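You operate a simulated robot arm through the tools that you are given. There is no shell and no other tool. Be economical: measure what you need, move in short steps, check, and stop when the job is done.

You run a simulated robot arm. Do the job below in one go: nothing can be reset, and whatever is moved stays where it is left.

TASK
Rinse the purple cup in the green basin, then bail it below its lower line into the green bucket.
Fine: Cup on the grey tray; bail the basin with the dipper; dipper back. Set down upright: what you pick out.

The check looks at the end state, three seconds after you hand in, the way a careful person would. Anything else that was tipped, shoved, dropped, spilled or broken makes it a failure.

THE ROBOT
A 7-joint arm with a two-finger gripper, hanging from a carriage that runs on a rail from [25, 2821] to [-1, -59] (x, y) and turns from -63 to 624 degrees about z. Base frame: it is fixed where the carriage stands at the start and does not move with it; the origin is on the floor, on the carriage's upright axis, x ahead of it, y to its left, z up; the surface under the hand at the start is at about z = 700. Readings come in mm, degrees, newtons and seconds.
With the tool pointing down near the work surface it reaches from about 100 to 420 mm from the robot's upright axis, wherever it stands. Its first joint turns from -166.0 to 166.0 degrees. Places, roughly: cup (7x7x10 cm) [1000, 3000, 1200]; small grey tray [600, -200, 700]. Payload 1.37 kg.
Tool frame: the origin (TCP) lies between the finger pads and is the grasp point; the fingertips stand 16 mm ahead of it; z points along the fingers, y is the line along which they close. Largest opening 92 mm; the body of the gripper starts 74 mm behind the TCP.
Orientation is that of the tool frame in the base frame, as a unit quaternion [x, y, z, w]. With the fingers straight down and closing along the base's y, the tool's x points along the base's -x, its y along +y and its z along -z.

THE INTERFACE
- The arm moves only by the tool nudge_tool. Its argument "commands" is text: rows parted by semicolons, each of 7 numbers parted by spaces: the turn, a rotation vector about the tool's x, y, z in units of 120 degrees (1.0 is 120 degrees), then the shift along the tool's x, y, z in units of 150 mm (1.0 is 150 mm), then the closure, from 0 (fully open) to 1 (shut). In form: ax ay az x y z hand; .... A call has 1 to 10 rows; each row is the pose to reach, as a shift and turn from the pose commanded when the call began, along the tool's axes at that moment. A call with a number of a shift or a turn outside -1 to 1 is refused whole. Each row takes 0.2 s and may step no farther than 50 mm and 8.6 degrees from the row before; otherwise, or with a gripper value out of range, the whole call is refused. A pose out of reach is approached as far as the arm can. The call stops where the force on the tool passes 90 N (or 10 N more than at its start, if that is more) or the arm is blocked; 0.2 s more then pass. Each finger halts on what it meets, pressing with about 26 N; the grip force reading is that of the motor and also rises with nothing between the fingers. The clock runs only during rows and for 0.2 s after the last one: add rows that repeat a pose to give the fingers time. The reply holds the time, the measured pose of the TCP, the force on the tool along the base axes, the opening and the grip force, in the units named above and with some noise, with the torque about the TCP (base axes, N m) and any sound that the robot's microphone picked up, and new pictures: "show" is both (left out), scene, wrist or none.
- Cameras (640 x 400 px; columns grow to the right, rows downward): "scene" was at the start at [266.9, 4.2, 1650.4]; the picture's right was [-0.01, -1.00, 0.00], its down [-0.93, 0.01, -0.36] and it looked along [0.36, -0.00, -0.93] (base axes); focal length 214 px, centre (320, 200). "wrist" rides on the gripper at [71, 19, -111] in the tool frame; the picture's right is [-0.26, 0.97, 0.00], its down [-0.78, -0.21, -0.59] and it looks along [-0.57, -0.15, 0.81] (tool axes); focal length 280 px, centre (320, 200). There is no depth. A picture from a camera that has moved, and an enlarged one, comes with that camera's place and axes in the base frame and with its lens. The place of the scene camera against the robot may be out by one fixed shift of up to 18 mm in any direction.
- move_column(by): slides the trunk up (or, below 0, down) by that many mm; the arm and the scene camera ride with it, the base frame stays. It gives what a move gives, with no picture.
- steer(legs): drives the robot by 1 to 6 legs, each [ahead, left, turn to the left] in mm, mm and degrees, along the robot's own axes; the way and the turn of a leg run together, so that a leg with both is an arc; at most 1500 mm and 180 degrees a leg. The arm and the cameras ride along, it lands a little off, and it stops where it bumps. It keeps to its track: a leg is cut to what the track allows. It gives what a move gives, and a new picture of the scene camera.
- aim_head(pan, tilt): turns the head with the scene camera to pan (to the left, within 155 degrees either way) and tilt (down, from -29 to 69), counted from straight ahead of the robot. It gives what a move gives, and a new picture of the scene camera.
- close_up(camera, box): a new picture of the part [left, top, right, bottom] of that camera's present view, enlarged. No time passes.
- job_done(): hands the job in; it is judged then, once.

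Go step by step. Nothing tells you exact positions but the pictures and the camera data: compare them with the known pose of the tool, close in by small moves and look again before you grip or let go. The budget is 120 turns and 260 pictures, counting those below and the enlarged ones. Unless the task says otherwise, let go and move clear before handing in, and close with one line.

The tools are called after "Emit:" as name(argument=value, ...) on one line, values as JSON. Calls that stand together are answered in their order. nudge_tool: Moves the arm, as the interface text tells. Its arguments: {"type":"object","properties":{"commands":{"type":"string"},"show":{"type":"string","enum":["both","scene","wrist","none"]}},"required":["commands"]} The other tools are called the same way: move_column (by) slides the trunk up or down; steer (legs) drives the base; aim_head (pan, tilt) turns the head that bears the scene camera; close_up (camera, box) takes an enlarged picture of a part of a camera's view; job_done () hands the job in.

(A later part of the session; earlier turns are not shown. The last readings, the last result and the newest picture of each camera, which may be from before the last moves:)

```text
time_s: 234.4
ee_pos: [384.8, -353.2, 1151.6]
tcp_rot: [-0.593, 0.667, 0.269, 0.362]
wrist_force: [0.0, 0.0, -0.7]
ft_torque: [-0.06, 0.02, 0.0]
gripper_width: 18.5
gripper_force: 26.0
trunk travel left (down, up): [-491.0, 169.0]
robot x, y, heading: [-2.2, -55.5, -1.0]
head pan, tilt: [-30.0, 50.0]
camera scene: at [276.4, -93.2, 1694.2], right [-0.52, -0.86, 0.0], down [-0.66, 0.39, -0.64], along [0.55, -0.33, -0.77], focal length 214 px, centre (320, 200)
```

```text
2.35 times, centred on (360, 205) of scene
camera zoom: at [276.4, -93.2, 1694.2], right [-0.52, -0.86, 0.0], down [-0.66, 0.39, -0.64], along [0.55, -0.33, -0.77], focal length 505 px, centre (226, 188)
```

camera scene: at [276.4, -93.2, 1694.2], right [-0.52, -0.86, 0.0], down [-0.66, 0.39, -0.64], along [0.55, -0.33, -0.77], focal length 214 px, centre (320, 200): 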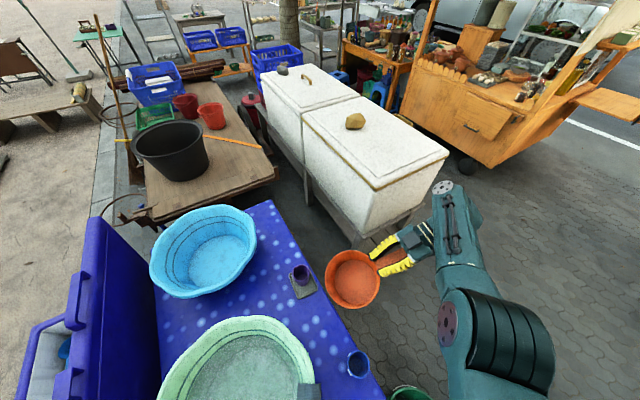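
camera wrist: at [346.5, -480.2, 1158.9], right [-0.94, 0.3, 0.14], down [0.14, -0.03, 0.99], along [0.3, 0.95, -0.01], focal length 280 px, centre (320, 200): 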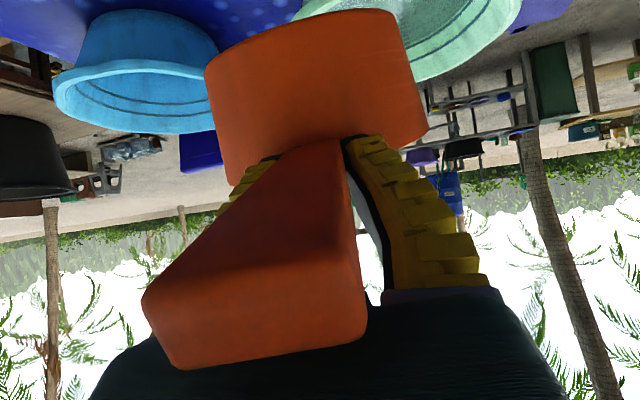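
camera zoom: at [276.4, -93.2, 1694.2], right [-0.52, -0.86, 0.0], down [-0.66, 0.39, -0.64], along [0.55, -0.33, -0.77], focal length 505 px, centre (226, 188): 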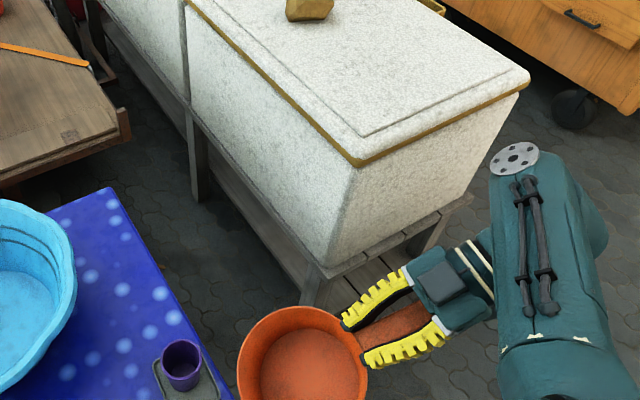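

The dipper is now still tilted about 28° bowl-down. I'll bring it over its home spot and use the table to press it level in the grip.

Emit:
nudge_tool(commands="0 0 0 -0.13 0 0.18 0.95; 0 0 0 -0.26 0 0.36 0.95; 0 0 0 -0.38 0 0.52 0.95", show="none")

Emit:
move_column(by=-250)

Emit:
close_up(camera="wrist", box=[0, 0, 640, 400])

Emit:
aim_head(pan=-30, tilt=60)

Emit:
close_up(camera="scene", box=[240, 120, 480, 290])

```text
time_s: 235.2
ee_pos: [401.3, -256.6, 1148.4]
tcp_rot: [-0.592, 0.668, 0.268, 0.362]
wrist_force: [0.7, -0.2, -0.7]
ft_torque: [-0.06, 0.01, 0.0]
gripper_width: 18.1
gripper_force: 26.2
out of reach, approached as far as the arm can: row 1, 2, 3
trunk travel left (down, up): [-491.0, 169.0]
robot x, y, heading: [0.7, -56.6, -1.3]
head pan, tilt: [-30.0, 50.0]
```

```text
time_s: 237.8
ee_pos: [400.9, -258.1, 899.8]
tcp_rot: [-0.593, 0.668, 0.267, 0.362]
wrist_force: [0.0, -0.3, -1.9]
ft_torque: [-0.04, 0.0, 0.0]
gripper_width: 17.9
gripper_force: 26.2
trunk travel left (down, up): [-241.0, 419.0]
robot x, y, heading: [-0.7, -57.7, -1.1]
head pan, tilt: [-30.0, 50.0]
```

```text
1.00 times, centred on (320, 200) of wrist (not enlarged: the box is as wide or as high as the picture)
camera zoom: at [362.9, -384.4, 906.1], right [-0.94, 0.31, 0.14], down [0.14, -0.03, 0.99], along [0.31, 0.95, -0.02], focal length 280 px, centre (320, 200)
```

zoom: 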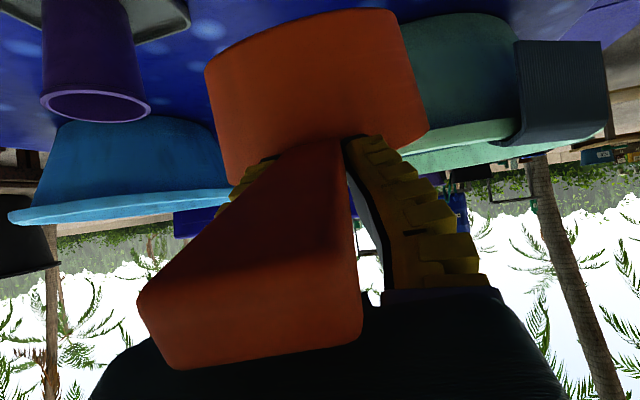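

```text
time_s: 238.5
ee_pos: [401.1, -257.1, 899.4]
tcp_rot: [-0.594, 0.668, 0.266, 0.361]
wrist_force: [0.4, -0.1, -1.4]
ft_torque: [-0.09, 0.03, 0.0]
gripper_width: 17.9
gripper_force: 26.3
trunk travel left (down, up): [-241.0, 419.0]
robot x, y, heading: [-0.6, -57.1, -1.1]
head pan, tilt: [-30.0, 60.0]
camera scene: at [267.6, -87.9, 1431.8], right [-0.52, -0.86, 0.0], down [-0.74, 0.45, -0.5], along [0.43, -0.26, -0.87], focal length 214 px, centre (320, 200)
```

scene: 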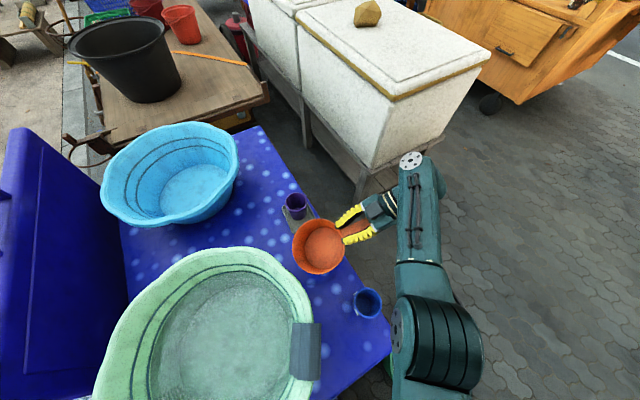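

```text
2.35 times, centred on (360, 205) of scene
camera zoom: at [267.6, -87.9, 1431.8], right [-0.52, -0.86, 0.0], down [-0.74, 0.45, -0.5], along [0.43, -0.26, -0.87], focal length 505 px, centre (226, 188)
```

zoom: 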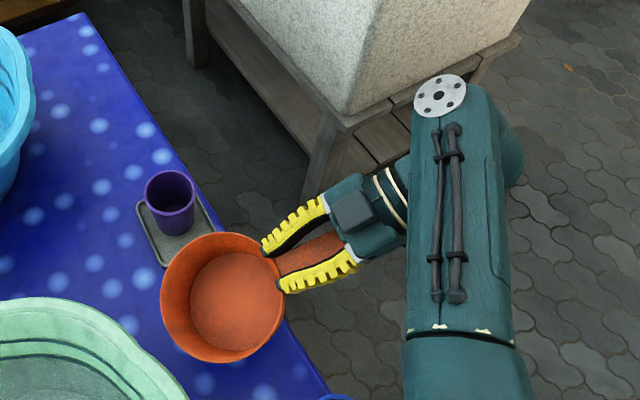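

Emit:
move_column(by=-50)

Emit:
nudge_tool(commands="0 0 0 0.04 0 0.03 0.95; 0 0 0 0.075 0 0.055 0.95", show="none")

Emit:
nudge_tool(commands="0 0 0 0.027 0 0.02 0.95; 0 0 0 0.054 0 0.04 0.95", show="scene")

Emit:
close_up(camera="scene", box=[240, 140, 440, 290])

```text
time_s: 239.4
ee_pos: [401.2, -256.8, 849.1]
tcp_rot: [-0.594, 0.667, 0.268, 0.361]
wrist_force: [0.4, 0.4, -1.2]
ft_torque: [-0.1, 0.02, 0.02]
gripper_width: 18.0
gripper_force: 26.0
trunk travel left (down, up): [-191.0, 469.0]
robot x, y, heading: [-1.0, -56.2, -0.9]
head pan, tilt: [-30.0, 60.0]
```

```text
time_s: 240.0
ee_pos: [402.8, -257.0, 834.0]
tcp_rot: [-0.594, 0.667, 0.268, 0.361]
wrist_force: [0.3, 0.0, -1.6]
ft_torque: [-0.07, -0.01, 0.01]
gripper_width: 18.1
gripper_force: 25.6
trunk travel left (down, up): [-191.0, 469.0]
robot x, y, heading: [-0.4, -55.6, -1.0]
head pan, tilt: [-30.0, 60.0]
```

```text
time_s: 240.6
ee_pos: [403.1, -256.8, 825.2]
tcp_rot: [-0.593, 0.668, 0.267, 0.361]
wrist_force: [0.3, 0.0, -1.0]
ft_torque: [-0.05, 0.01, -0.01]
gripper_width: 18.1
gripper_force: 26.0
trunk travel left (down, up): [-191.0, 469.0]
robot x, y, heading: [-0.7, -53.1, -1.2]
head pan, tilt: [-30.0, 60.0]
camera scene: at [267.5, -87.9, 1381.7], right [-0.52, -0.86, 0.0], down [-0.74, 0.45, -0.5], along [0.43, -0.26, -0.87], focal length 214 px, centre (320, 200)
```

scene: 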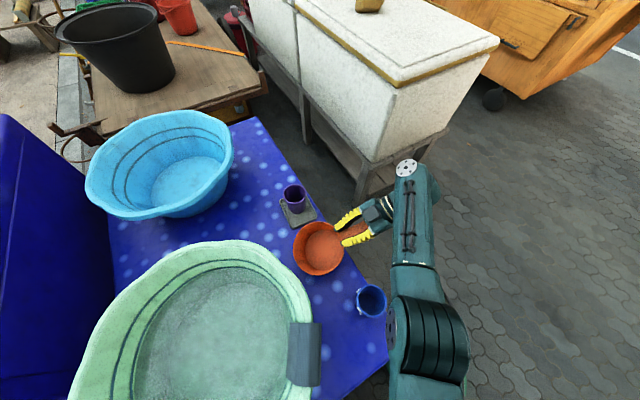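

```text
2.67 times, centred on (340, 215) of scene
camera zoom: at [267.5, -87.9, 1381.7], right [-0.52, -0.86, 0.0], down [-0.74, 0.45, -0.5], along [0.43, -0.26, -0.87], focal length 572 px, centre (267, 160)
```

zoom: 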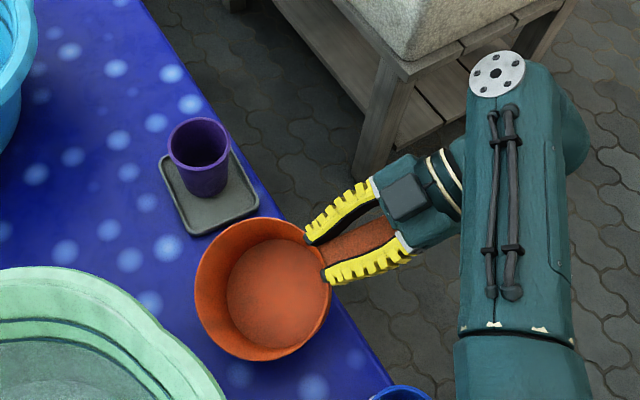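

Emit:
nudge_tool(commands="0 0 0 0.027 0 0.02 0.95; 0 0 0 0.054 0 0.04 0.95; 0 0 0 0.08 0 0.06 0.95", show="none")

Emit:
nudge_tool(commands="0 0 0 0.027 0 0.02 0.95; 0 0 0 0.054 0 0.04 0.95; 0 0 0 0.08 0 0.06 0.95", show="none")

Emit:
close_up(camera="wrist", box=[0, 0, 640, 400])

```text
time_s: 241.4
ee_pos: [404.7, -259.0, 810.6]
tcp_rot: [-0.593, 0.668, 0.268, 0.362]
wrist_force: [-0.5, -2.1, 6.8]
ft_torque: [0.62, -0.07, -0.02]
gripper_width: 19.4
gripper_force: 25.7
trunk travel left (down, up): [-191.0, 469.0]
robot x, y, heading: [3.2, -52.2, -1.2]
head pan, tilt: [-30.0, 60.0]
```

```text
time_s: 242.2
ee_pos: [406.3, -258.5, 796.1]
tcp_rot: [-0.593, 0.668, 0.266, 0.362]
wrist_force: [-1.6, -3.1, 4.8]
ft_torque: [0.66, 0.07, 0.1]
gripper_width: 19.1
gripper_force: 26.1
trunk travel left (down, up): [-191.0, 469.0]
robot x, y, heading: [-2.0, -57.0, -0.9]
head pan, tilt: [-30.0, 60.0]
```

```text
1.00 times, centred on (320, 200) of wrist (not enlarged: the box is as wide or as high as the picture)
camera zoom: at [367.2, -385.8, 802.6], right [-0.94, 0.31, 0.14], down [0.14, -0.03, 0.99], along [0.31, 0.95, -0.02], focal length 280 px, centre (320, 200)
```

zoom: 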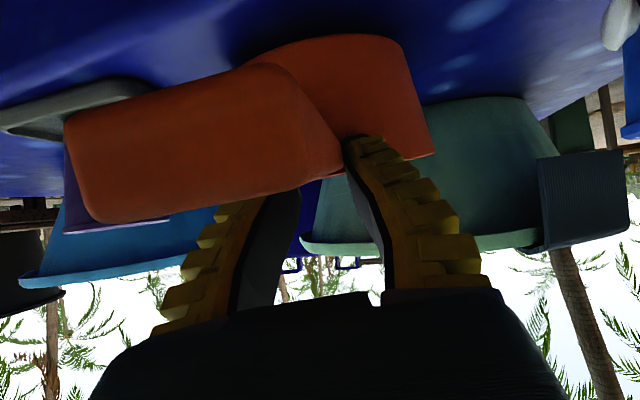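

The dipper is rotating level against the table. Continuing the arc until its bottom is flat.

Emit:
nudge_tool(commands="0 0 0 0.06 0.005 0.015 0.95; 0 0 0 0.12 0.01 0.025 0.95; 0 0 0 0.18 0.015 0.035 0.95; 0 0 0 0.22 0.02 0.038 0.95", show="both")

Emit:
close_up(camera="scene", box=[240, 140, 440, 290])

```text
time_s: 243.2
ee_pos: [407.4, -277.7, 774.1]
tcp_rot: [-0.598, 0.664, 0.262, 0.364]
wrist_force: [-8.7, -4.6, 68.7]
ft_torque: [1.97, 1.41, 0.53]
gripper_width: 18.9
gripper_force: 25.9
trunk travel left (down, up): [-191.0, 469.0]
robot x, y, heading: [0.5, -52.5, -0.9]
head pan, tilt: [-30.0, 60.0]
camera scene: at [268.9, -89.9, 1383.1], right [-0.52, -0.86, 0.0], down [-0.74, 0.45, -0.5], along [0.43, -0.26, -0.86], focal length 214 px, centre (320, 200)
camera wrist: at [369.0, -405.7, 781.8], right [-0.95, 0.3, 0.12], down [0.12, -0.02, 0.99], along [0.3, 0.95, -0.02], focal length 280 px, centre (320, 200)
```

scene: 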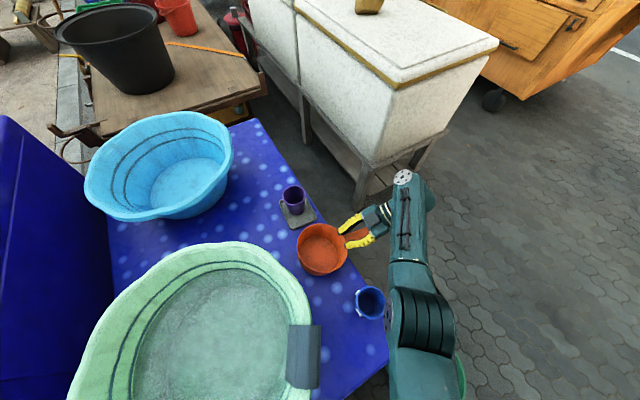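
wrist: 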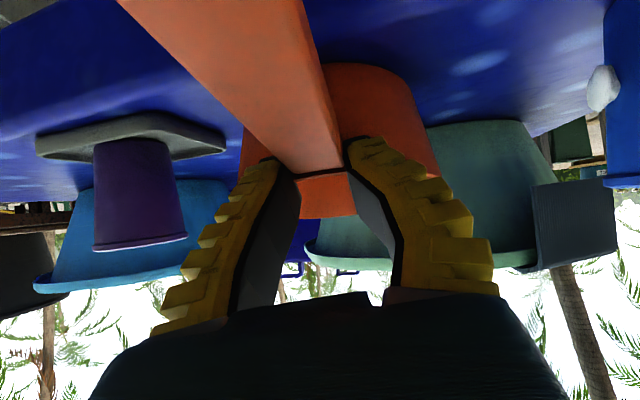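

```text
2.67 times, centred on (340, 215) of scene
camera zoom: at [268.9, -89.9, 1383.1], right [-0.52, -0.86, 0.0], down [-0.74, 0.45, -0.5], along [0.43, -0.26, -0.86], focal length 572 px, centre (267, 160)
```

zoom: 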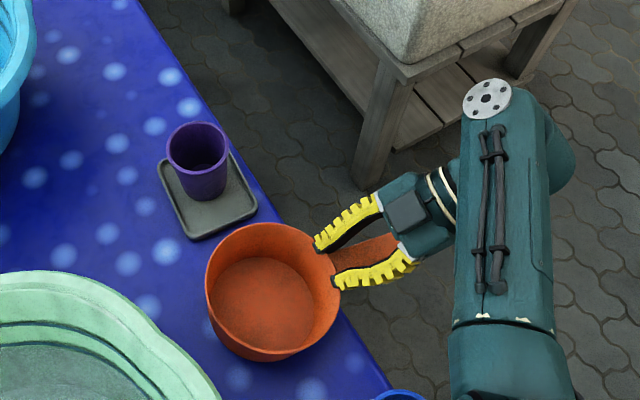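

The dipper is flat on the table now. Easing off, releasing, and backing away along the tool axis.

Emit:
nudge_tool(commands="0 0 0 -0.04 0 -0.03 0.95; 0 0 0 -0.04 0 -0.03 0.7; 0 0 0 -0.04 0 -0.03 0.4; 0 0 0 -0.04 0 -0.03 0.4; 0 0 0 -0.04 0 -0.2 0.4; 0 0 0 -0.04 0 -0.45 0.4; 0 0 0 -0.04 0 -0.7 0.4; 0 0 0 -0.04 0 -0.95 0.4", show="both")

Emit:
close_up(camera="scene", box=[240, 140, 440, 290])

```text
time_s: 245.0
ee_pos: [373.6, -363.8, 851.4]
tcp_rot: [-0.592, 0.668, 0.267, 0.362]
wrist_force: [-1.1, -0.4, 0.1]
ft_torque: [-0.01, 0.04, -0.01]
gripper_width: 58.1
gripper_force: 2.3
out of reach, approached as far as the arm can: row 8
trunk travel left (down, up): [-191.0, 469.0]
robot x, y, heading: [1.4, -52.9, -1.0]
head pan, tilt: [-30.0, 60.0]
camera scene: at [267.6, -87.4, 1381.6], right [-0.52, -0.86, 0.0], down [-0.74, 0.45, -0.5], along [0.43, -0.26, -0.87], focal length 214 px, centre (320, 200)
camera wrist: at [334.6, -491.2, 858.1], right [-0.94, 0.3, 0.14], down [0.14, -0.03, 0.99], along [0.31, 0.95, -0.01], focal length 280 px, centre (320, 200)
```

scene: 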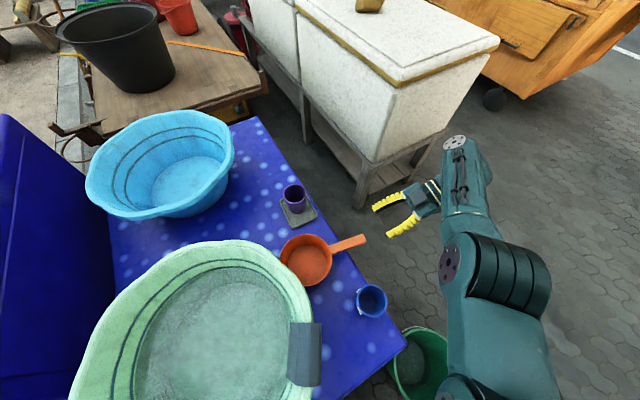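
wrist: 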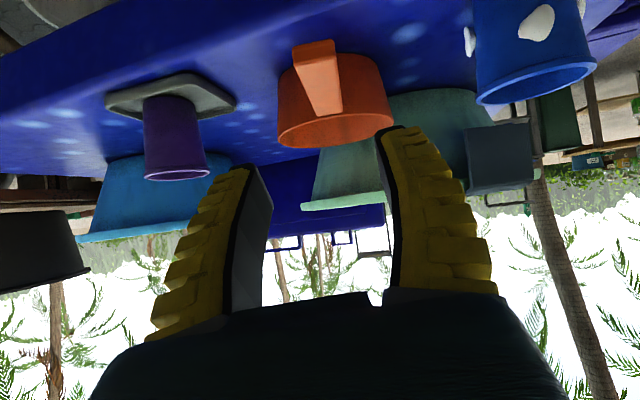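

```text
2.67 times, centred on (340, 215) of scene
camera zoom: at [267.6, -87.4, 1381.6], right [-0.52, -0.86, 0.0], down [-0.74, 0.45, -0.5], along [0.43, -0.26, -0.87], focal length 572 px, centre (267, 160)
```

zoom: 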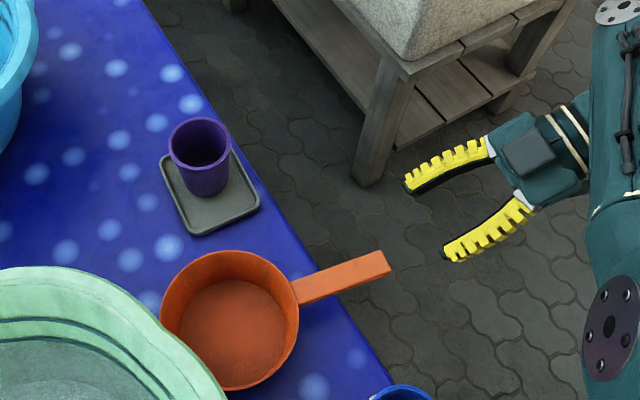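

The dipper stands upright, but ~50 mm closer to the basin than before. I'll turn the tool down and regrip it properly (also to take one more scoop for margin).

Emit:
move_column(by=160)

Emit:
nudge_tool(commands="0 0.07 0 0 0 0 0; 0 0.14 0 0 0 0 0; 0 0.21 0 0 0 0 0; 0 0.28 0 0 0 0 0; 0 0.35 0 0 0 0 0; 0 0.42 0 0 0 0 0; 0 0.445 0 0 0 0 0; 0 0.445 -0.03 0 0 0 0", show="wrist")

```text
time_s: 246.8
ee_pos: [373.2, -364.9, 1011.6]
tcp_rot: [-0.593, 0.668, 0.267, 0.362]
wrist_force: [0.5, 0.9, -1.1]
ft_torque: [-0.02, 0.03, -0.02]
gripper_width: 57.8
gripper_force: 2.3
trunk travel left (down, up): [-351.0, 309.0]
robot x, y, heading: [-4.7, -53.1, -1.2]
head pan, tilt: [-30.0, 60.0]
```

```text
time_s: 248.6
ee_pos: [442.6, -437.0, 994.2]
tcp_rot: [-0.656, 0.751, 0.013, 0.073]
wrist_force: [0.8, 0.6, -0.2]
ft_torque: [-0.03, -0.01, 0.03]
gripper_width: 91.9
gripper_force: 0.0
out of reach, approached as far as the arm can: row 2, 3, 4, 5, 6, 7, 8
trunk travel left (down, up): [-351.0, 309.0]
robot x, y, heading: [3.6, -52.1, -1.2]
head pan, tilt: [-30.0, 60.0]
camera wrist: at [405.9, -517.4, 1092.6], right [-0.92, 0.39, -0.04], down [0.26, 0.67, 0.7], along [0.3, 0.63, -0.71], focal length 280 px, centre (320, 200)
```

wrist: 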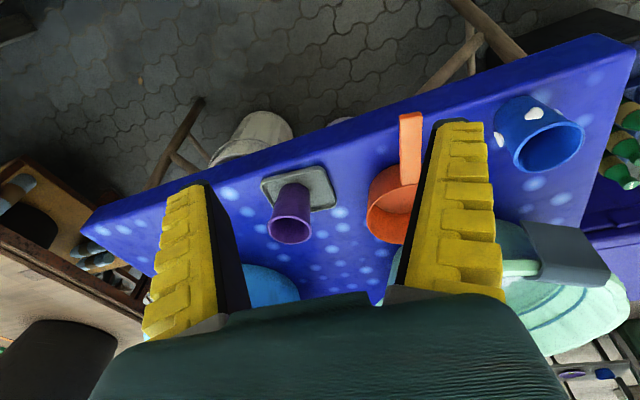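

Emit:
nudge_tool(commands="-0.01 0.015 0.01 -0.24 0.12 0 0; -0.02 0.03 0.02 -0.48 0.24 0 0; -0.03 0.045 0.025 -0.72 0.36 0 0; -0.04 0.055 0.025 -0.96 0.49 0 0", show="wrist")

```text
time_s: 249.6
ee_pos: [475.5, -394.7, 991.4]
tcp_rot: [-0.636, 0.771, 0.01, 0.012]
wrist_force: [0.2, -0.8, -0.5]
ft_torque: [0.04, -0.01, 0.01]
gripper_width: 91.8
gripper_force: 0.0
out of reach, approached as far as the arm can: row 1, 2, 3, 4
trunk travel left (down, up): [-351.0, 309.0]
robot x, y, heading: [-1.1, -55.3, -1.1]
head pan, tilt: [-30.0, 60.0]
camera wrist: at [444.5, -464.6, 1098.4], right [-0.9, 0.44, 0.01], down [0.35, 0.71, 0.61], along [0.26, 0.55, -0.79], focal length 280 px, centre (320, 200)
```

wrist: 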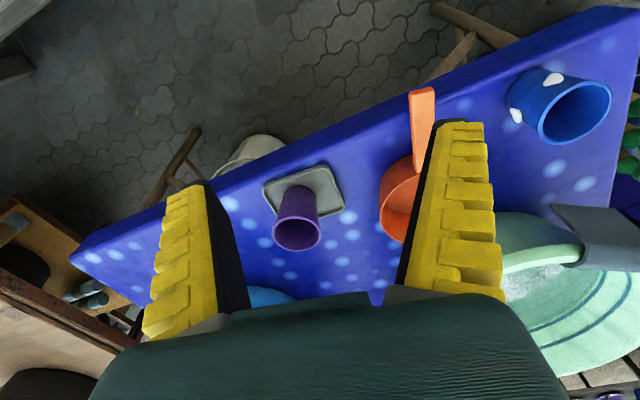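

Emit:
nudge_tool(commands="0 0 0 -0.21 0.18 0 0; 0 0 0 -0.42 0.36 0 0; 0 0 0 -0.63 0.54 0 0; 0 0 0 -0.83 0.72 0 0; 0 0 0 -0.83 0.72 0.3 0; 0 0 0 -0.83 0.72 0.6 0", show="wrist")

```text
time_s: 251.0
ee_pos: [498.8, -325.3, 915.6]
tcp_rot: [-0.638, 0.77, 0.009, 0.003]
wrist_force: [0.1, -1.1, 0.5]
ft_torque: [0.05, 0.07, -0.01]
gripper_width: 91.7
gripper_force: 0.0
out of reach, approached as far as the arm can: row 1, 2, 3, 4, 5, 6
trunk travel left (down, up): [-351.0, 309.0]
robot x, y, heading: [-2.2, -55.3, -0.9]
head pan, tilt: [-30.0, 60.0]
camera wrist: at [469.4, -393.9, 1025.4], right [-0.9, 0.44, 0.02], down [0.36, 0.72, 0.6], along [0.25, 0.54, -0.8], focal length 280 px, centre (320, 200)
```

wrist: 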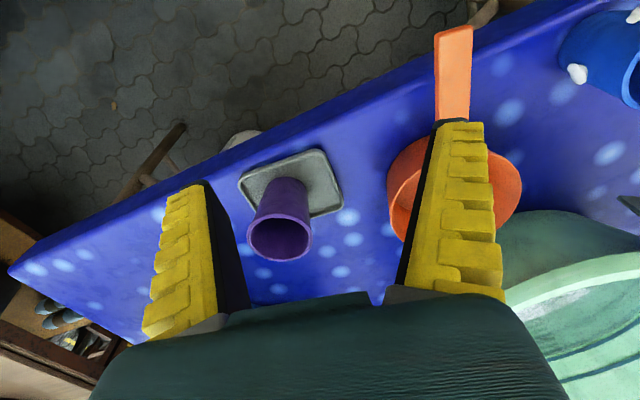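

The arm isn't following well (some joint near its limit). I'll rise with the column and pull back toward the robot in a simpler direction.

Emit:
move_column(by=150)

Emit:
nudge_tool(commands="0 0 0 0.04 0.2 0 0; 0 0 0 0.08 0.4 0 0; 0 0 0 0.12 0.6 0 0; 0 0 0 0.16 0.8 0 0", show="none")

Emit:
aim_head(pan=-40, tilt=60)

```text
time_s: 252.8
ee_pos: [497.3, -325.2, 1065.2]
tcp_rot: [-0.638, 0.77, 0.012, 0.002]
wrist_force: [-0.5, 0.3, 0.3]
ft_torque: [-0.01, 0.0, 0.0]
gripper_width: 91.9
gripper_force: 0.2
trunk travel left (down, up): [-501.0, 159.0]
robot x, y, heading: [0.4, -54.0, -1.1]
head pan, tilt: [-30.0, 60.0]
```

```text
time_s: 253.8
ee_pos: [457.9, -370.0, 1038.8]
tcp_rot: [-0.638, 0.77, 0.014, 0.002]
wrist_force: [-0.2, -0.8, -0.5]
ft_torque: [0.01, 0.0, 0.02]
gripper_width: 91.8
gripper_force: 0.0
out of reach, approached as far as the arm can: row 1, 2, 3, 4
trunk travel left (down, up): [-501.0, 159.0]
robot x, y, heading: [-0.4, -53.6, -1.1]
head pan, tilt: [-30.0, 60.0]
```

```text
time_s: 254.5
ee_pos: [459.0, -368.3, 1038.8]
tcp_rot: [-0.639, 0.769, 0.014, 0.001]
wrist_force: [0.2, 0.3, -0.3]
ft_torque: [0.01, -0.03, 0.01]
gripper_width: 91.8
gripper_force: 0.0
trunk travel left (down, up): [-501.0, 159.0]
robot x, y, heading: [-2.5, -57.5, -0.9]
head pan, tilt: [-40.0, 60.0]
camera scene: at [260.8, -97.3, 1691.7], right [-0.66, -0.76, 0.0], down [-0.65, 0.57, -0.5], along [0.38, -0.33, -0.87], focal length 214 px, centre (320, 200)
```

scene: 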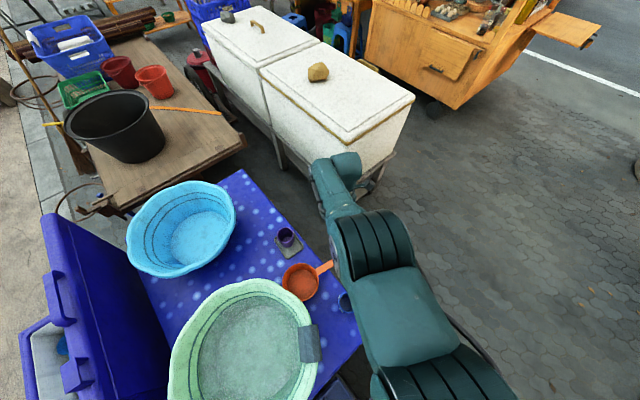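

Emit:
nudge_tool(commands="0 0 0.07 0 0 -0.05 0; 0 0 0.14 0 0 -0.1 0; 0 0 0.21 0 0 -0.15 0; 0 0 0.28 0 0 -0.2 0; 0 0 0.35 0 0 -0.25 0; 0 0 0.42 0 0 -0.3 0; 0 0 0.49 0 0 -0.3 0; 0 0 0.56 0 0 -0.3 0; 0 0 0.63 0 0 -0.3 0; 0 0 0.7 0 0 -0.3 0", show="none")

Emit:
nudge_tool(commands="0 0 0 0.2 0 0 0; 0 0 0 0.4 0 0 0; 0 0 0 0.6 0 0 0; 0 0 0 0.8 0 0 0", show="scene")

```text
time_s: 256.7
ee_pos: [469.5, -377.4, 1080.6]
tcp_rot: [0.042, 0.999, 0.01, -0.009]
wrist_force: [-0.3, -0.4, -0.9]
ft_torque: [0.06, 0.02, -0.08]
gripper_width: 91.7
gripper_force: 0.0
out of reach, approached as far as the arm can: row 2, 3, 4, 5, 6, 7, 8, 9, 10
trunk travel left (down, up): [-501.0, 159.0]
robot x, y, heading: [0.7, -56.3, -0.8]
head pan, tilt: [-40.0, 60.0]
```

```text
time_s: 257.7
ee_pos: [434.7, -413.0, 1060.9]
tcp_rot: [0.041, 0.999, 0.009, -0.007]
wrist_force: [0.1, 0.3, 0.2]
ft_torque: [-0.02, -0.01, 0.0]
gripper_width: 91.7
gripper_force: 0.0
out of reach, approached as far as the arm can: row 1, 2, 3, 4
trunk travel left (down, up): [-501.0, 159.0]
robot x, y, heading: [-2.3, -58.4, -0.7]
head pan, tilt: [-40.0, 60.0]
camera scene: at [260.8, -97.3, 1691.7], right [-0.66, -0.75, 0.0], down [-0.65, 0.57, -0.5], along [0.38, -0.33, -0.87], focal length 214 px, centre (320, 200)
```

scene: 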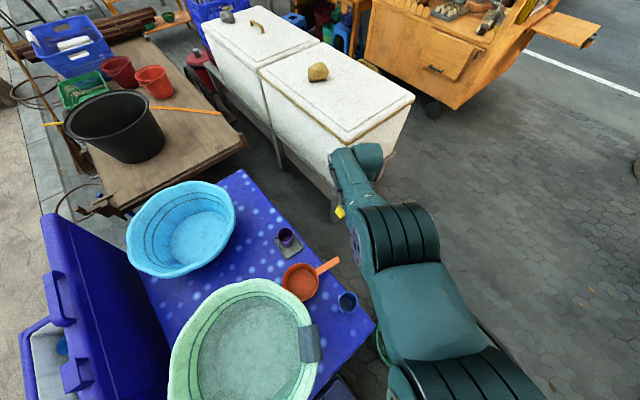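

The arm is stuck in a stretched posture. I'll free it the way that worked at the beginning: tip the tool up to horizontal, pull it back, then turn it down again.

Emit:
nudge_tool(commands="0 -0.07 0 0 0 -0.05 0; 0 -0.14 0 0 0 -0.1 0; 0 -0.21 0 0 0 -0.15 0; 0 -0.28 0 0 0 -0.2 0; 0 -0.35 0 0 0 -0.25 0; 0 -0.42 0 0 0 -0.3 0; 0 -0.49 0 0 0 -0.35 0; 0 -0.56 0 0 0 -0.4 0; 0 -0.63 0 0 0 -0.45 0; 0 -0.7 0 0 0 -0.5 0", show="none")

Emit:
nudge_tool(commands="0 0 0 0 0.1 -0.2 0; 0 0 0 0 0.2 -0.4 0; 0 0 0 0 0.3 -0.6 0; 0 0 0 0 0.4 -0.8 0", show="none")

Emit:
nudge_tool(commands="0 0 0 0 0.2 -0.15 0; 0 0 0 0 0.4 -0.3 0; 0 0 0 0 0.6 -0.45 0; 0 0 0 0 0.8 -0.6 0", show="scene")

```text
time_s: 259.9
ee_pos: [472.1, -475.6, 1083.3]
tcp_rot: [0.036, 0.746, -0.021, 0.665]
wrist_force: [-0.1, 0.4, -0.5]
ft_torque: [-0.01, 0.04, 0.02]
gripper_width: 92.4
gripper_force: 0.1
out of reach, approached as far as the arm can: row 1, 2, 3, 4, 5, 6, 7, 8, 9, 10
trunk travel left (down, up): [-501.0, 159.0]
robot x, y, heading: [-1.3, -55.3, -0.8]
head pan, tilt: [-40.0, 60.0]
```

```text
time_s: 260.9
ee_pos: [390.3, -470.4, 1032.4]
tcp_rot: [0.037, 0.746, -0.02, 0.664]
wrist_force: [0.1, 0.2, -0.1]
ft_torque: [0.0, 0.0, -0.01]
gripper_width: 92.1
gripper_force: 0.0
out of reach, approached as far as the arm can: row 1, 2, 3, 4
trunk travel left (down, up): [-501.0, 159.0]
robot x, y, heading: [-2.9, -54.0, -1.0]
head pan, tilt: [-40.0, 60.0]
```

```text
time_s: 261.9
ee_pos: [330.5, -409.4, 963.3]
tcp_rot: [0.036, 0.747, -0.02, 0.664]
wrist_force: [0.1, 0.0, 0.1]
ft_torque: [-0.02, 0.02, 0.01]
gripper_width: 92.0
gripper_force: 0.0
out of reach, approached as far as the arm can: row 1, 2, 3, 4
trunk travel left (down, up): [-501.0, 159.0]
robot x, y, heading: [0.9, -55.0, -1.2]
head pan, tilt: [-40.0, 60.0]
camera scene: at [260.9, -97.2, 1691.8], right [-0.66, -0.75, 0.0], down [-0.65, 0.57, -0.5], along [0.38, -0.33, -0.87], focal length 214 px, centre (320, 200)
```

scene: 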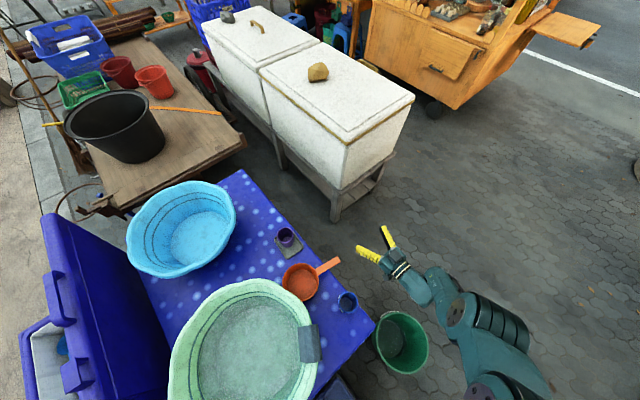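

Emit:
nudge_tool(commands="0 0 0 -0.15 0.14 -0.1 0; 0 0 0 -0.3 0.28 -0.2 0; 0 0 0 -0.45 0.42 -0.3 0; 0 0 0 -0.6 0.56 -0.4 0; 0 0 0 -0.75 0.7 -0.5 0", show="none")

Emit:
nudge_tool(commands="0 0.07 0 0 0 0 0; 0 0.14 0 0 0 0 0; 0 0.21 0 0 0 0 0; 0 0.28 0 0 0 0 0; 0 0.35 0 0 0 0 0; 0 0.42 0 0 0 0 0; 0 0.49 0 0 0 0 0; 0 0.56 0 0 0 0 0; 0 0.63 0 0 0 0 0; 0 0.7 0 0 0 0 0", show="scene")

```text
time_s: 263.1
ee_pos: [317.3, -400.6, 953.5]
tcp_rot: [0.036, 0.746, -0.02, 0.664]
wrist_force: [-0.4, 0.0, 0.8]
ft_torque: [0.0, -0.01, 0.0]
gripper_width: 91.9
gripper_force: 0.0
out of reach, approached as far as the arm can: row 1, 2, 3, 4, 5
trunk travel left (down, up): [-501.0, 159.0]
robot x, y, heading: [1.1, -56.5, -1.1]
head pan, tilt: [-40.0, 60.0]
```

```text
time_s: 265.3
ee_pos: [337.5, -431.2, 931.0]
tcp_rot: [0.041, 0.999, 0.01, -0.008]
wrist_force: [-0.3, -0.7, 0.1]
ft_torque: [0.03, -0.03, -0.01]
gripper_width: 91.9
gripper_force: 0.1
out of reach, approached as far as the arm can: row 1, 2, 3, 4, 5, 6, 7, 8, 9, 10
trunk travel left (down, up): [-501.0, 159.0]
robot x, y, heading: [-0.3, -53.6, -0.8]
head pan, tilt: [-40.0, 60.0]
camera scene: at [260.7, -97.3, 1691.7], right [-0.66, -0.75, 0.0], down [-0.65, 0.57, -0.5], along [0.38, -0.33, -0.87], focal length 214 px, centre (320, 200)
```

scene: 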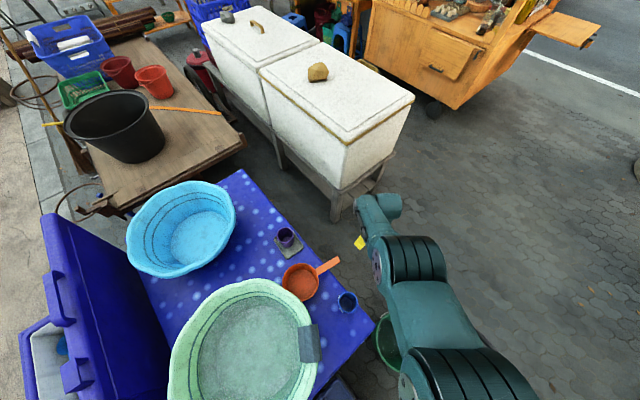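

Emit:
nudge_tool(commands="0 0 0 0 0 -0.25 0; 0 0 0 0 0 -0.5 0; 0 0 0 0 0 -0.75 0; 0 0 0 0 0 -1 0", show="none")

Emit:
nudge_tool(commands="0 0 0 0.1 0.2 0 0; 0 0 0 0.2 0.4 0 0; 0 0 0 0.3 0.6 0 0; 0 0 0 0.4 0.8 0 0", show="none")

```text
time_s: 266.3
ee_pos: [374.6, -470.6, 1057.2]
tcp_rot: [0.042, 0.999, 0.011, -0.008]
wrist_force: [-0.9, 0.5, -0.6]
ft_torque: [-0.02, 0.02, 0.02]
gripper_width: 91.9
gripper_force: 0.0
out of reach, approached as far as the arm can: row 1, 2, 3, 4
trunk travel left (down, up): [-501.0, 159.0]
robot x, y, heading: [-1.4, -54.5, -1.0]
head pan, tilt: [-40.0, 60.0]
```

```text
time_s: 267.3
ee_pos: [401.1, -434.7, 1027.7]
tcp_rot: [0.041, 0.999, 0.01, -0.007]
wrist_force: [-1.0, -1.1, -0.4]
ft_torque: [0.0, -0.02, 0.01]
gripper_width: 91.8
gripper_force: 0.0
out of reach, approached as far as the arm can: row 1, 2, 3, 4
trunk travel left (down, up): [-501.0, 159.0]
robot x, y, heading: [1.5, -55.2, -1.1]
head pan, tilt: [-40.0, 60.0]
```

The elbow appears to be locked on the wrong side of straight. I'll stretch it fully outward first, then pull back in.

Emit:
nudge_tool(commands="0 0 0 -0.15 -0.13 -0.1 0; 0 0 0 -0.3 -0.26 -0.2 0; 0 0 0 -0.45 -0.4 -0.3 0; 0 0 0 -0.6 -0.53 -0.4 0; 0 0 0 -0.7 -0.6 -0.6 0; 0 0 0 -0.7 -0.6 -0.6 0", show="none")

Emit:
nudge_tool(commands="0 0 0 0.1 0.1 0 0; 0 0 0 0.25 0.25 0.1 0; 0 0 0 0.4 0.4 0.2 0; 0 0 0 0.55 0.55 0.3 0; 0 0 0 0.7 0.7 0.4 0", show="none")

```text
time_s: 268.7
ee_pos: [423.5, -473.3, 1117.6]
tcp_rot: [0.04, 0.999, 0.009, -0.006]
wrist_force: [-0.1, 0.1, -0.3]
ft_torque: [-0.03, -0.01, -0.01]
gripper_width: 91.8
gripper_force: 0.0
out of reach, approached as far as the arm can: row 1, 2, 3, 4, 5, 6
trunk travel left (down, up): [-501.0, 159.0]
robot x, y, heading: [-2.2, -54.5, -1.0]
head pan, tilt: [-40.0, 60.0]
```

```text
time_s: 269.9
ee_pos: [326.6, -359.4, 1060.8]
tcp_rot: [0.041, 0.999, 0.009, -0.006]
wrist_force: [0.7, -0.7, 0.5]
ft_torque: [0.03, 0.03, -0.03]
gripper_width: 92.1
gripper_force: 0.0
trunk travel left (down, up): [-501.0, 159.0]
robot x, y, heading: [-1.1, -57.3, -1.1]
head pan, tilt: [-40.0, 60.0]
```

Freed. Now turning the tool across the handle again and moving above it.

Emit:
nudge_tool(commands="0 0 -0.07 -0.04 0.07 0 0; 0 0 -0.14 -0.08 0.15 0 0; 0 0 -0.21 -0.12 0.22 0 0; 0 0 -0.28 -0.15 0.3 0 0; 0 0 -0.35 -0.19 0.37 0 0; 0 0 -0.42 -0.23 0.45 0 0; 0 0 -0.49 -0.27 0.52 0 0; 0 0 -0.56 -0.3 0.6 0 0; 0 0 -0.63 -0.34 0.67 0 0; 0 0 -0.7 -0.38 0.745 0 0", show="wrist")

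```text
time_s: 272.1
ee_pos: [392.9, -252.3, 1061.9]
tcp_rot: [-0.638, 0.77, 0.011, 0.002]
wrist_force: [-0.4, 0.5, 0.4]
ft_torque: [-0.02, 0.0, 0.0]
gripper_width: 91.9
gripper_force: 0.0
trunk travel left (down, up): [-501.0, 159.0]
robot x, y, heading: [-2.1, -56.1, -1.0]
head pan, tilt: [-40.0, 60.0]
camera wrist: at [363.3, -321.6, 1171.2], right [-0.9, 0.43, 0.02], down [0.36, 0.72, 0.6], along [0.25, 0.55, -0.8], focal length 280 px, centre (320, 200)
```

wrist: 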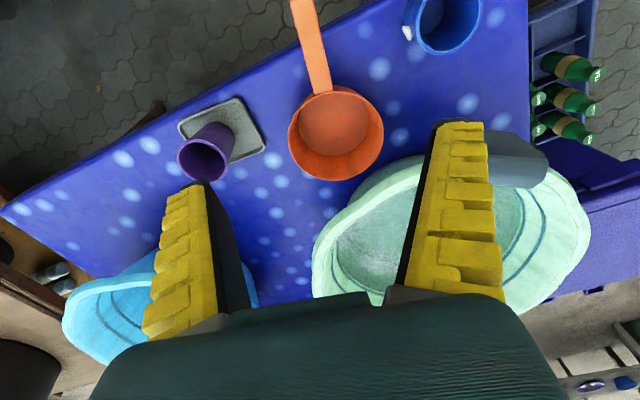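

Emit:
move_column(by=-230)

Emit:
nudge_tool(commands="0 0 0 -0.045 -0.025 0 0; 0 0 0 -0.045 -0.025 0.1 0", show="wrist")

```text
time_s: 274.5
ee_pos: [393.1, -253.2, 832.5]
tcp_rot: [-0.639, 0.769, 0.012, 0.002]
wrist_force: [0.2, -0.4, 0.1]
ft_torque: [0.04, 0.0, -0.01]
gripper_width: 91.7
gripper_force: 0.1
trunk travel left (down, up): [-271.0, 389.0]
robot x, y, heading: [0.2, -51.7, -0.7]
head pan, tilt: [-40.0, 60.0]
```

```text
time_s: 275.1
ee_pos: [397.7, -246.4, 816.8]
tcp_rot: [-0.638, 0.77, 0.012, 0.002]
wrist_force: [-0.5, 0.4, -0.1]
ft_torque: [0.0, 0.0, 0.0]
gripper_width: 91.8
gripper_force: 0.1
trunk travel left (down, up): [-271.0, 389.0]
robot x, y, heading: [-1.0, -55.6, -0.8]
head pan, tilt: [-40.0, 60.0]
camera wrist: at [368.0, -315.1, 926.7], right [-0.9, 0.44, 0.02], down [0.36, 0.72, 0.6], along [0.25, 0.55, -0.8], focal length 280 px, centre (320, 200)
```

wrist: 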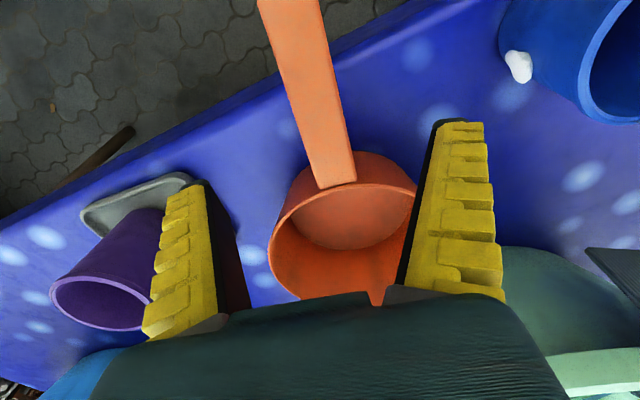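

Emit:
nudge_tool(commands="0 0 0 0 0 0.2 0; 0 0 0 0 0 0.41 0; 0 0 0 0 0 0.41 0.3; 0 0 0 0 0 0.41 0.5; 0 0 0 0 0 0.41 0.75; 0 0 0 0 0 0.41 0.95; 0 0 0 0 0 0.41 0.95; 0 0 0 0 0 0.41 0.95", show="wrist")

```text
time_s: 276.9
ee_pos: [397.4, -245.7, 756.2]
tcp_rot: [-0.639, 0.769, 0.012, 0.003]
wrist_force: [0.3, 0.4, -1.2]
ft_torque: [-0.03, 0.02, -0.03]
gripper_width: 5.9
gripper_force: 25.6
trunk travel left (down, up): [-271.0, 389.0]
robot x, y, heading: [1.7, -54.1, -0.9]
head pan, tilt: [-40.0, 60.0]
camera wrist: at [367.4, -314.2, 864.7], right [-0.9, 0.44, 0.02], down [0.36, 0.72, 0.6], along [0.25, 0.55, -0.8], focal length 280 px, centre (320, 200)
```

wrist: 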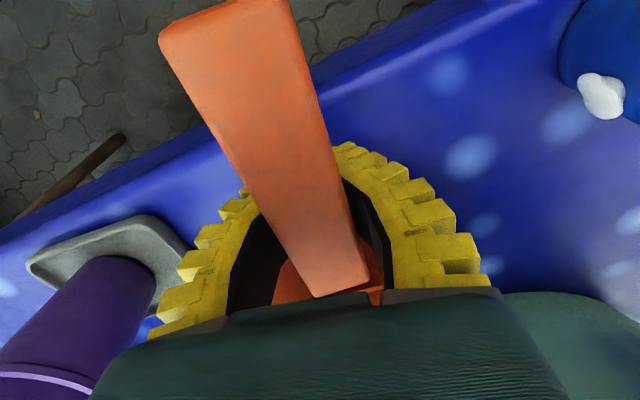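

The fingers closed below the handle; it lies about 20 mm higher. Reopening, raising, and gripping again.

Emit:
nudge_tool(commands="0 0 0 0 0 0 0.6; 0 0 0 0 0 0 0.3; 0 0 0 0 0 0 0.3; 0 0 0 0 0 -0.12 0.3; 0 0 0 0 0 -0.12 0.6; 0 0 0 0 0 -0.12 0.95; 0 0 0 0 0 -0.12 0.95; 0 0 0 0 0 -0.12 0.95; 0 0 0 0 0 -0.12 0.95", show="wrist")

```text
time_s: 278.9
ee_pos: [399.4, -245.8, 773.9]
tcp_rot: [-0.638, 0.77, 0.011, 0.002]
wrist_force: [-1.1, 0.7, 10.1]
ft_torque: [0.27, -0.07, -0.05]
gripper_width: 20.3
gripper_force: 25.7
trunk travel left (down, up): [-271.0, 389.0]
robot x, y, heading: [1.2, -56.0, -1.2]
head pan, tilt: [-40.0, 60.0]
camera wrist: at [368.3, -314.6, 883.6], right [-0.9, 0.44, 0.02], down [0.36, 0.72, 0.6], along [0.25, 0.55, -0.8], focal length 280 px, centre (320, 200)
```

wrist: 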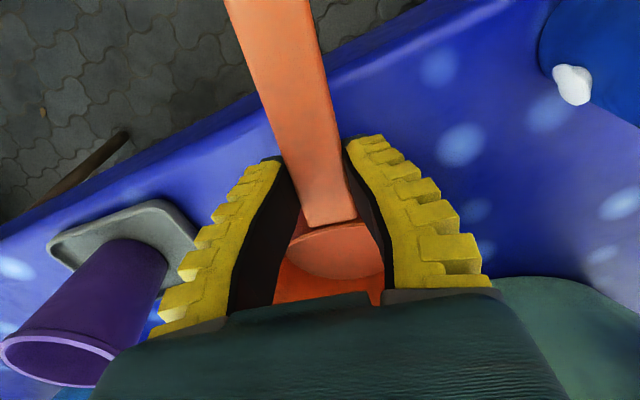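

Emit:
nudge_tool(commands="0 0 0 0 0 0 0.5; 0 0 0 0 0 0 0.4; 0 0 0 0 0 -0.055 0.4; 0 0 0 0 0 -0.055 0.7; 0 0 0 0 0 -0.055 0.95; 0 0 0 0 0 -0.055 0.95; 0 0 0 0 0 -0.055 0.95", show="none")

Emit:
nudge_tool(commands="0 0 0 0 0 -0.1 0.95; 0 0 0 0 0 -0.3 0.95", show="wrist")

Emit:
close_up(camera="scene", box=[200, 200, 400, 330])

```text
time_s: 280.5
ee_pos: [397.0, -244.9, 782.1]
tcp_rot: [-0.638, 0.77, 0.012, 0.001]
wrist_force: [0.7, -0.3, 0.5]
ft_torque: [0.05, 0.0, -0.04]
gripper_width: 7.3
gripper_force: 2.4
trunk travel left (down, up): [-271.0, 389.0]
robot x, y, heading: [-1.8, -54.1, -1.4]
head pan, tilt: [-40.0, 60.0]
```

```text
time_s: 281.1
ee_pos: [396.8, -246.6, 827.4]
tcp_rot: [-0.638, 0.77, 0.012, 0.001]
wrist_force: [-0.6, -0.4, 0.9]
ft_torque: [-0.01, 0.0, 0.01]
gripper_width: 9.3
gripper_force: 3.4
trunk travel left (down, up): [-271.0, 389.0]
robot x, y, heading: [-2.4, -56.4, -1.1]
head pan, tilt: [-40.0, 60.0]
camera wrist: at [367.9, -315.7, 936.5], right [-0.9, 0.44, 0.02], down [0.36, 0.72, 0.6], along [0.25, 0.55, -0.8], focal length 280 px, centre (320, 200)
```

wrist: 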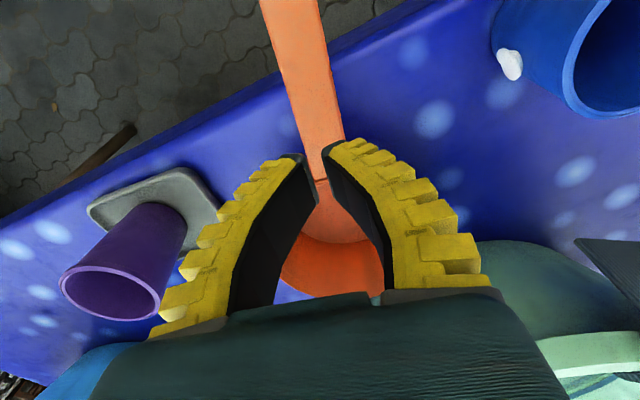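

```text
3.08 times, centred on (300, 265) of scene
camera zoom: at [260.9, -97.3, 1461.7], right [-0.66, -0.75, 0.0], down [-0.65, 0.57, -0.5], along [0.38, -0.33, -0.87], focal length 660 px, centre (382, 0)
```

zoom: 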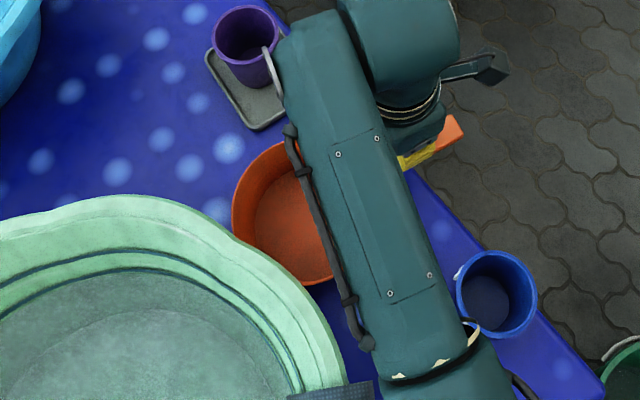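

Emit:
nudge_tool(commands="0 0 0 0 0 0 0.4; 0 0 0 0 0 0 0.2; 0 0 0 0 0 0.2 0.2; 0 0 0 0 0 0.407 0.2; 0 0 0 0 0 0.407 0.5; 0 0 0 0 0 0.407 0.75; 0 0 0 0 0 0.407 0.95; 0 0 0 0 0 0.407 0.95; 0 0 0 0 0 0.407 0.95", show="wrist")

```text
time_s: 283.1
ee_pos: [398.7, -245.1, 767.0]
tcp_rot: [-0.638, 0.77, 0.011, 0.002]
wrist_force: [-3.1, -0.1, 10.7]
ft_torque: [0.53, -0.07, 0.1]
gripper_width: 21.2
gripper_force: 25.6
trunk travel left (down, up): [-271.0, 389.0]
robot x, y, heading: [0.8, -52.9, -1.1]
head pan, tilt: [-40.0, 60.0]
camera wrist: at [368.5, -314.4, 876.2], right [-0.9, 0.44, 0.02], down [0.36, 0.72, 0.6], along [0.25, 0.55, -0.8], focal length 280 px, centre (320, 200)
```

wrist: 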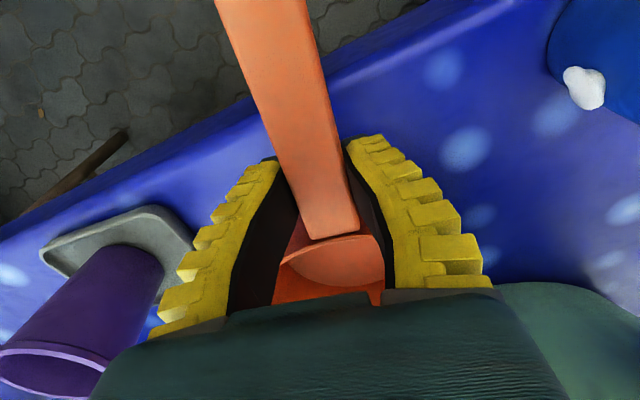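

Gripped again. Lifting high (TCP ≈ 1030) and going for one last scoop to get a clear margin below the line.

Emit:
move_column(by=270)

Emit:
nudge_tool(commands="0 0 0 0.25 0.1 0 0.95; 0 0 0 0.5 0.2 0 0.95; 0 0 0 0.75 0.3 0 0.95; 0 0 0 0.99 0.39 0 0.95", show="wrist")

Emit:
steer(legs=[[0, 450, 0]])

Emit:
close_up(camera="scene", box=[240, 160, 440, 300])

```text
time_s: 285.9
ee_pos: [397.7, -245.9, 1036.0]
tcp_rot: [-0.638, 0.77, 0.011, 0.002]
wrist_force: [-0.8, 0.3, -1.7]
ft_torque: [-0.1, 0.04, 0.0]
gripper_width: 18.3
gripper_force: 26.1
trunk travel left (down, up): [-541.0, 119.0]
robot x, y, heading: [-1.4, -53.2, -1.1]
head pan, tilt: [-40.0, 60.0]
```

```text
time_s: 286.9
ee_pos: [312.0, -378.5, 1035.1]
tcp_rot: [-0.638, 0.77, 0.012, 0.002]
wrist_force: [1.0, 0.6, -2.3]
ft_torque: [-0.12, 0.02, -0.01]
gripper_width: 18.4
gripper_force: 25.4
trunk travel left (down, up): [-541.0, 119.0]
robot x, y, heading: [-0.1, -56.8, -0.8]
head pan, tilt: [-40.0, 60.0]
camera wrist: at [282.7, -448.6, 1143.3], right [-0.9, 0.44, 0.02], down [0.36, 0.72, 0.6], along [0.25, 0.55, -0.8], focal length 280 px, centre (320, 200)
```

wrist: 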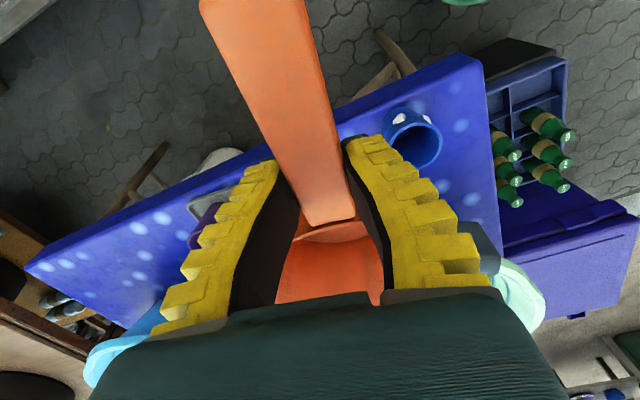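

```text
time_s: 289.6
ee_pos: [315.8, 69.4, 1033.4]
tcp_rot: [-0.637, 0.771, 0.012, 0.001]
wrist_force: [0.4, 0.3, -1.2]
ft_torque: [-0.06, -0.01, -0.01]
gripper_width: 18.8
gripper_force: 26.0
trunk travel left (down, up): [-541.0, 119.0]
robot x, y, heading: [4.1, 396.1, -1.4]
head pan, tilt: [-40.0, 60.0]
camera scene: at [264.6, 351.4, 1731.7], right [-0.66, -0.75, 0.0], down [-0.65, 0.57, -0.5], along [0.38, -0.33, -0.87], focal length 214 px, centre (320, 200)
```

scene: 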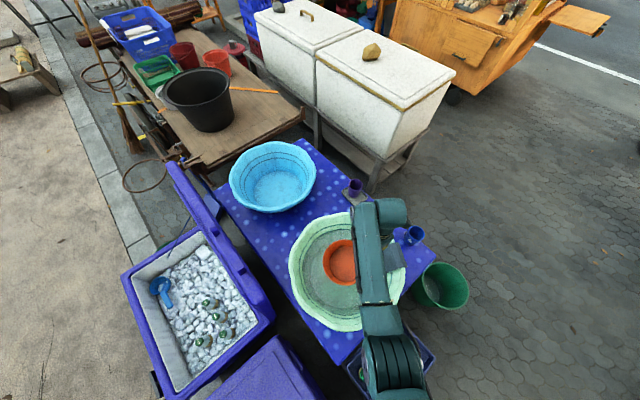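

```text
2.86 times, centred on (340, 230) of scene
camera zoom: at [264.6, 351.4, 1731.7], right [-0.66, -0.75, 0.0], down [-0.65, 0.57, -0.5], along [0.38, -0.33, -0.87], focal length 613 px, centre (263, 114)
```

zoom: 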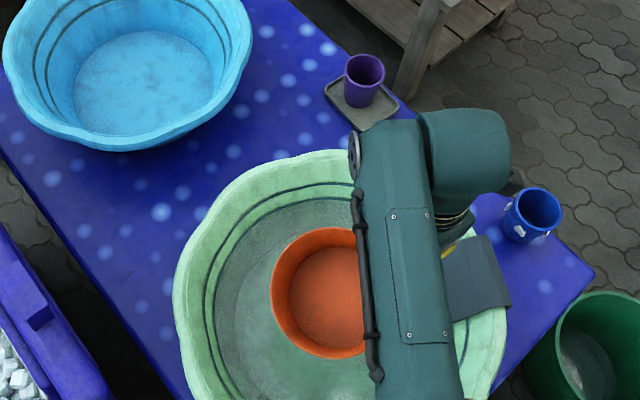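

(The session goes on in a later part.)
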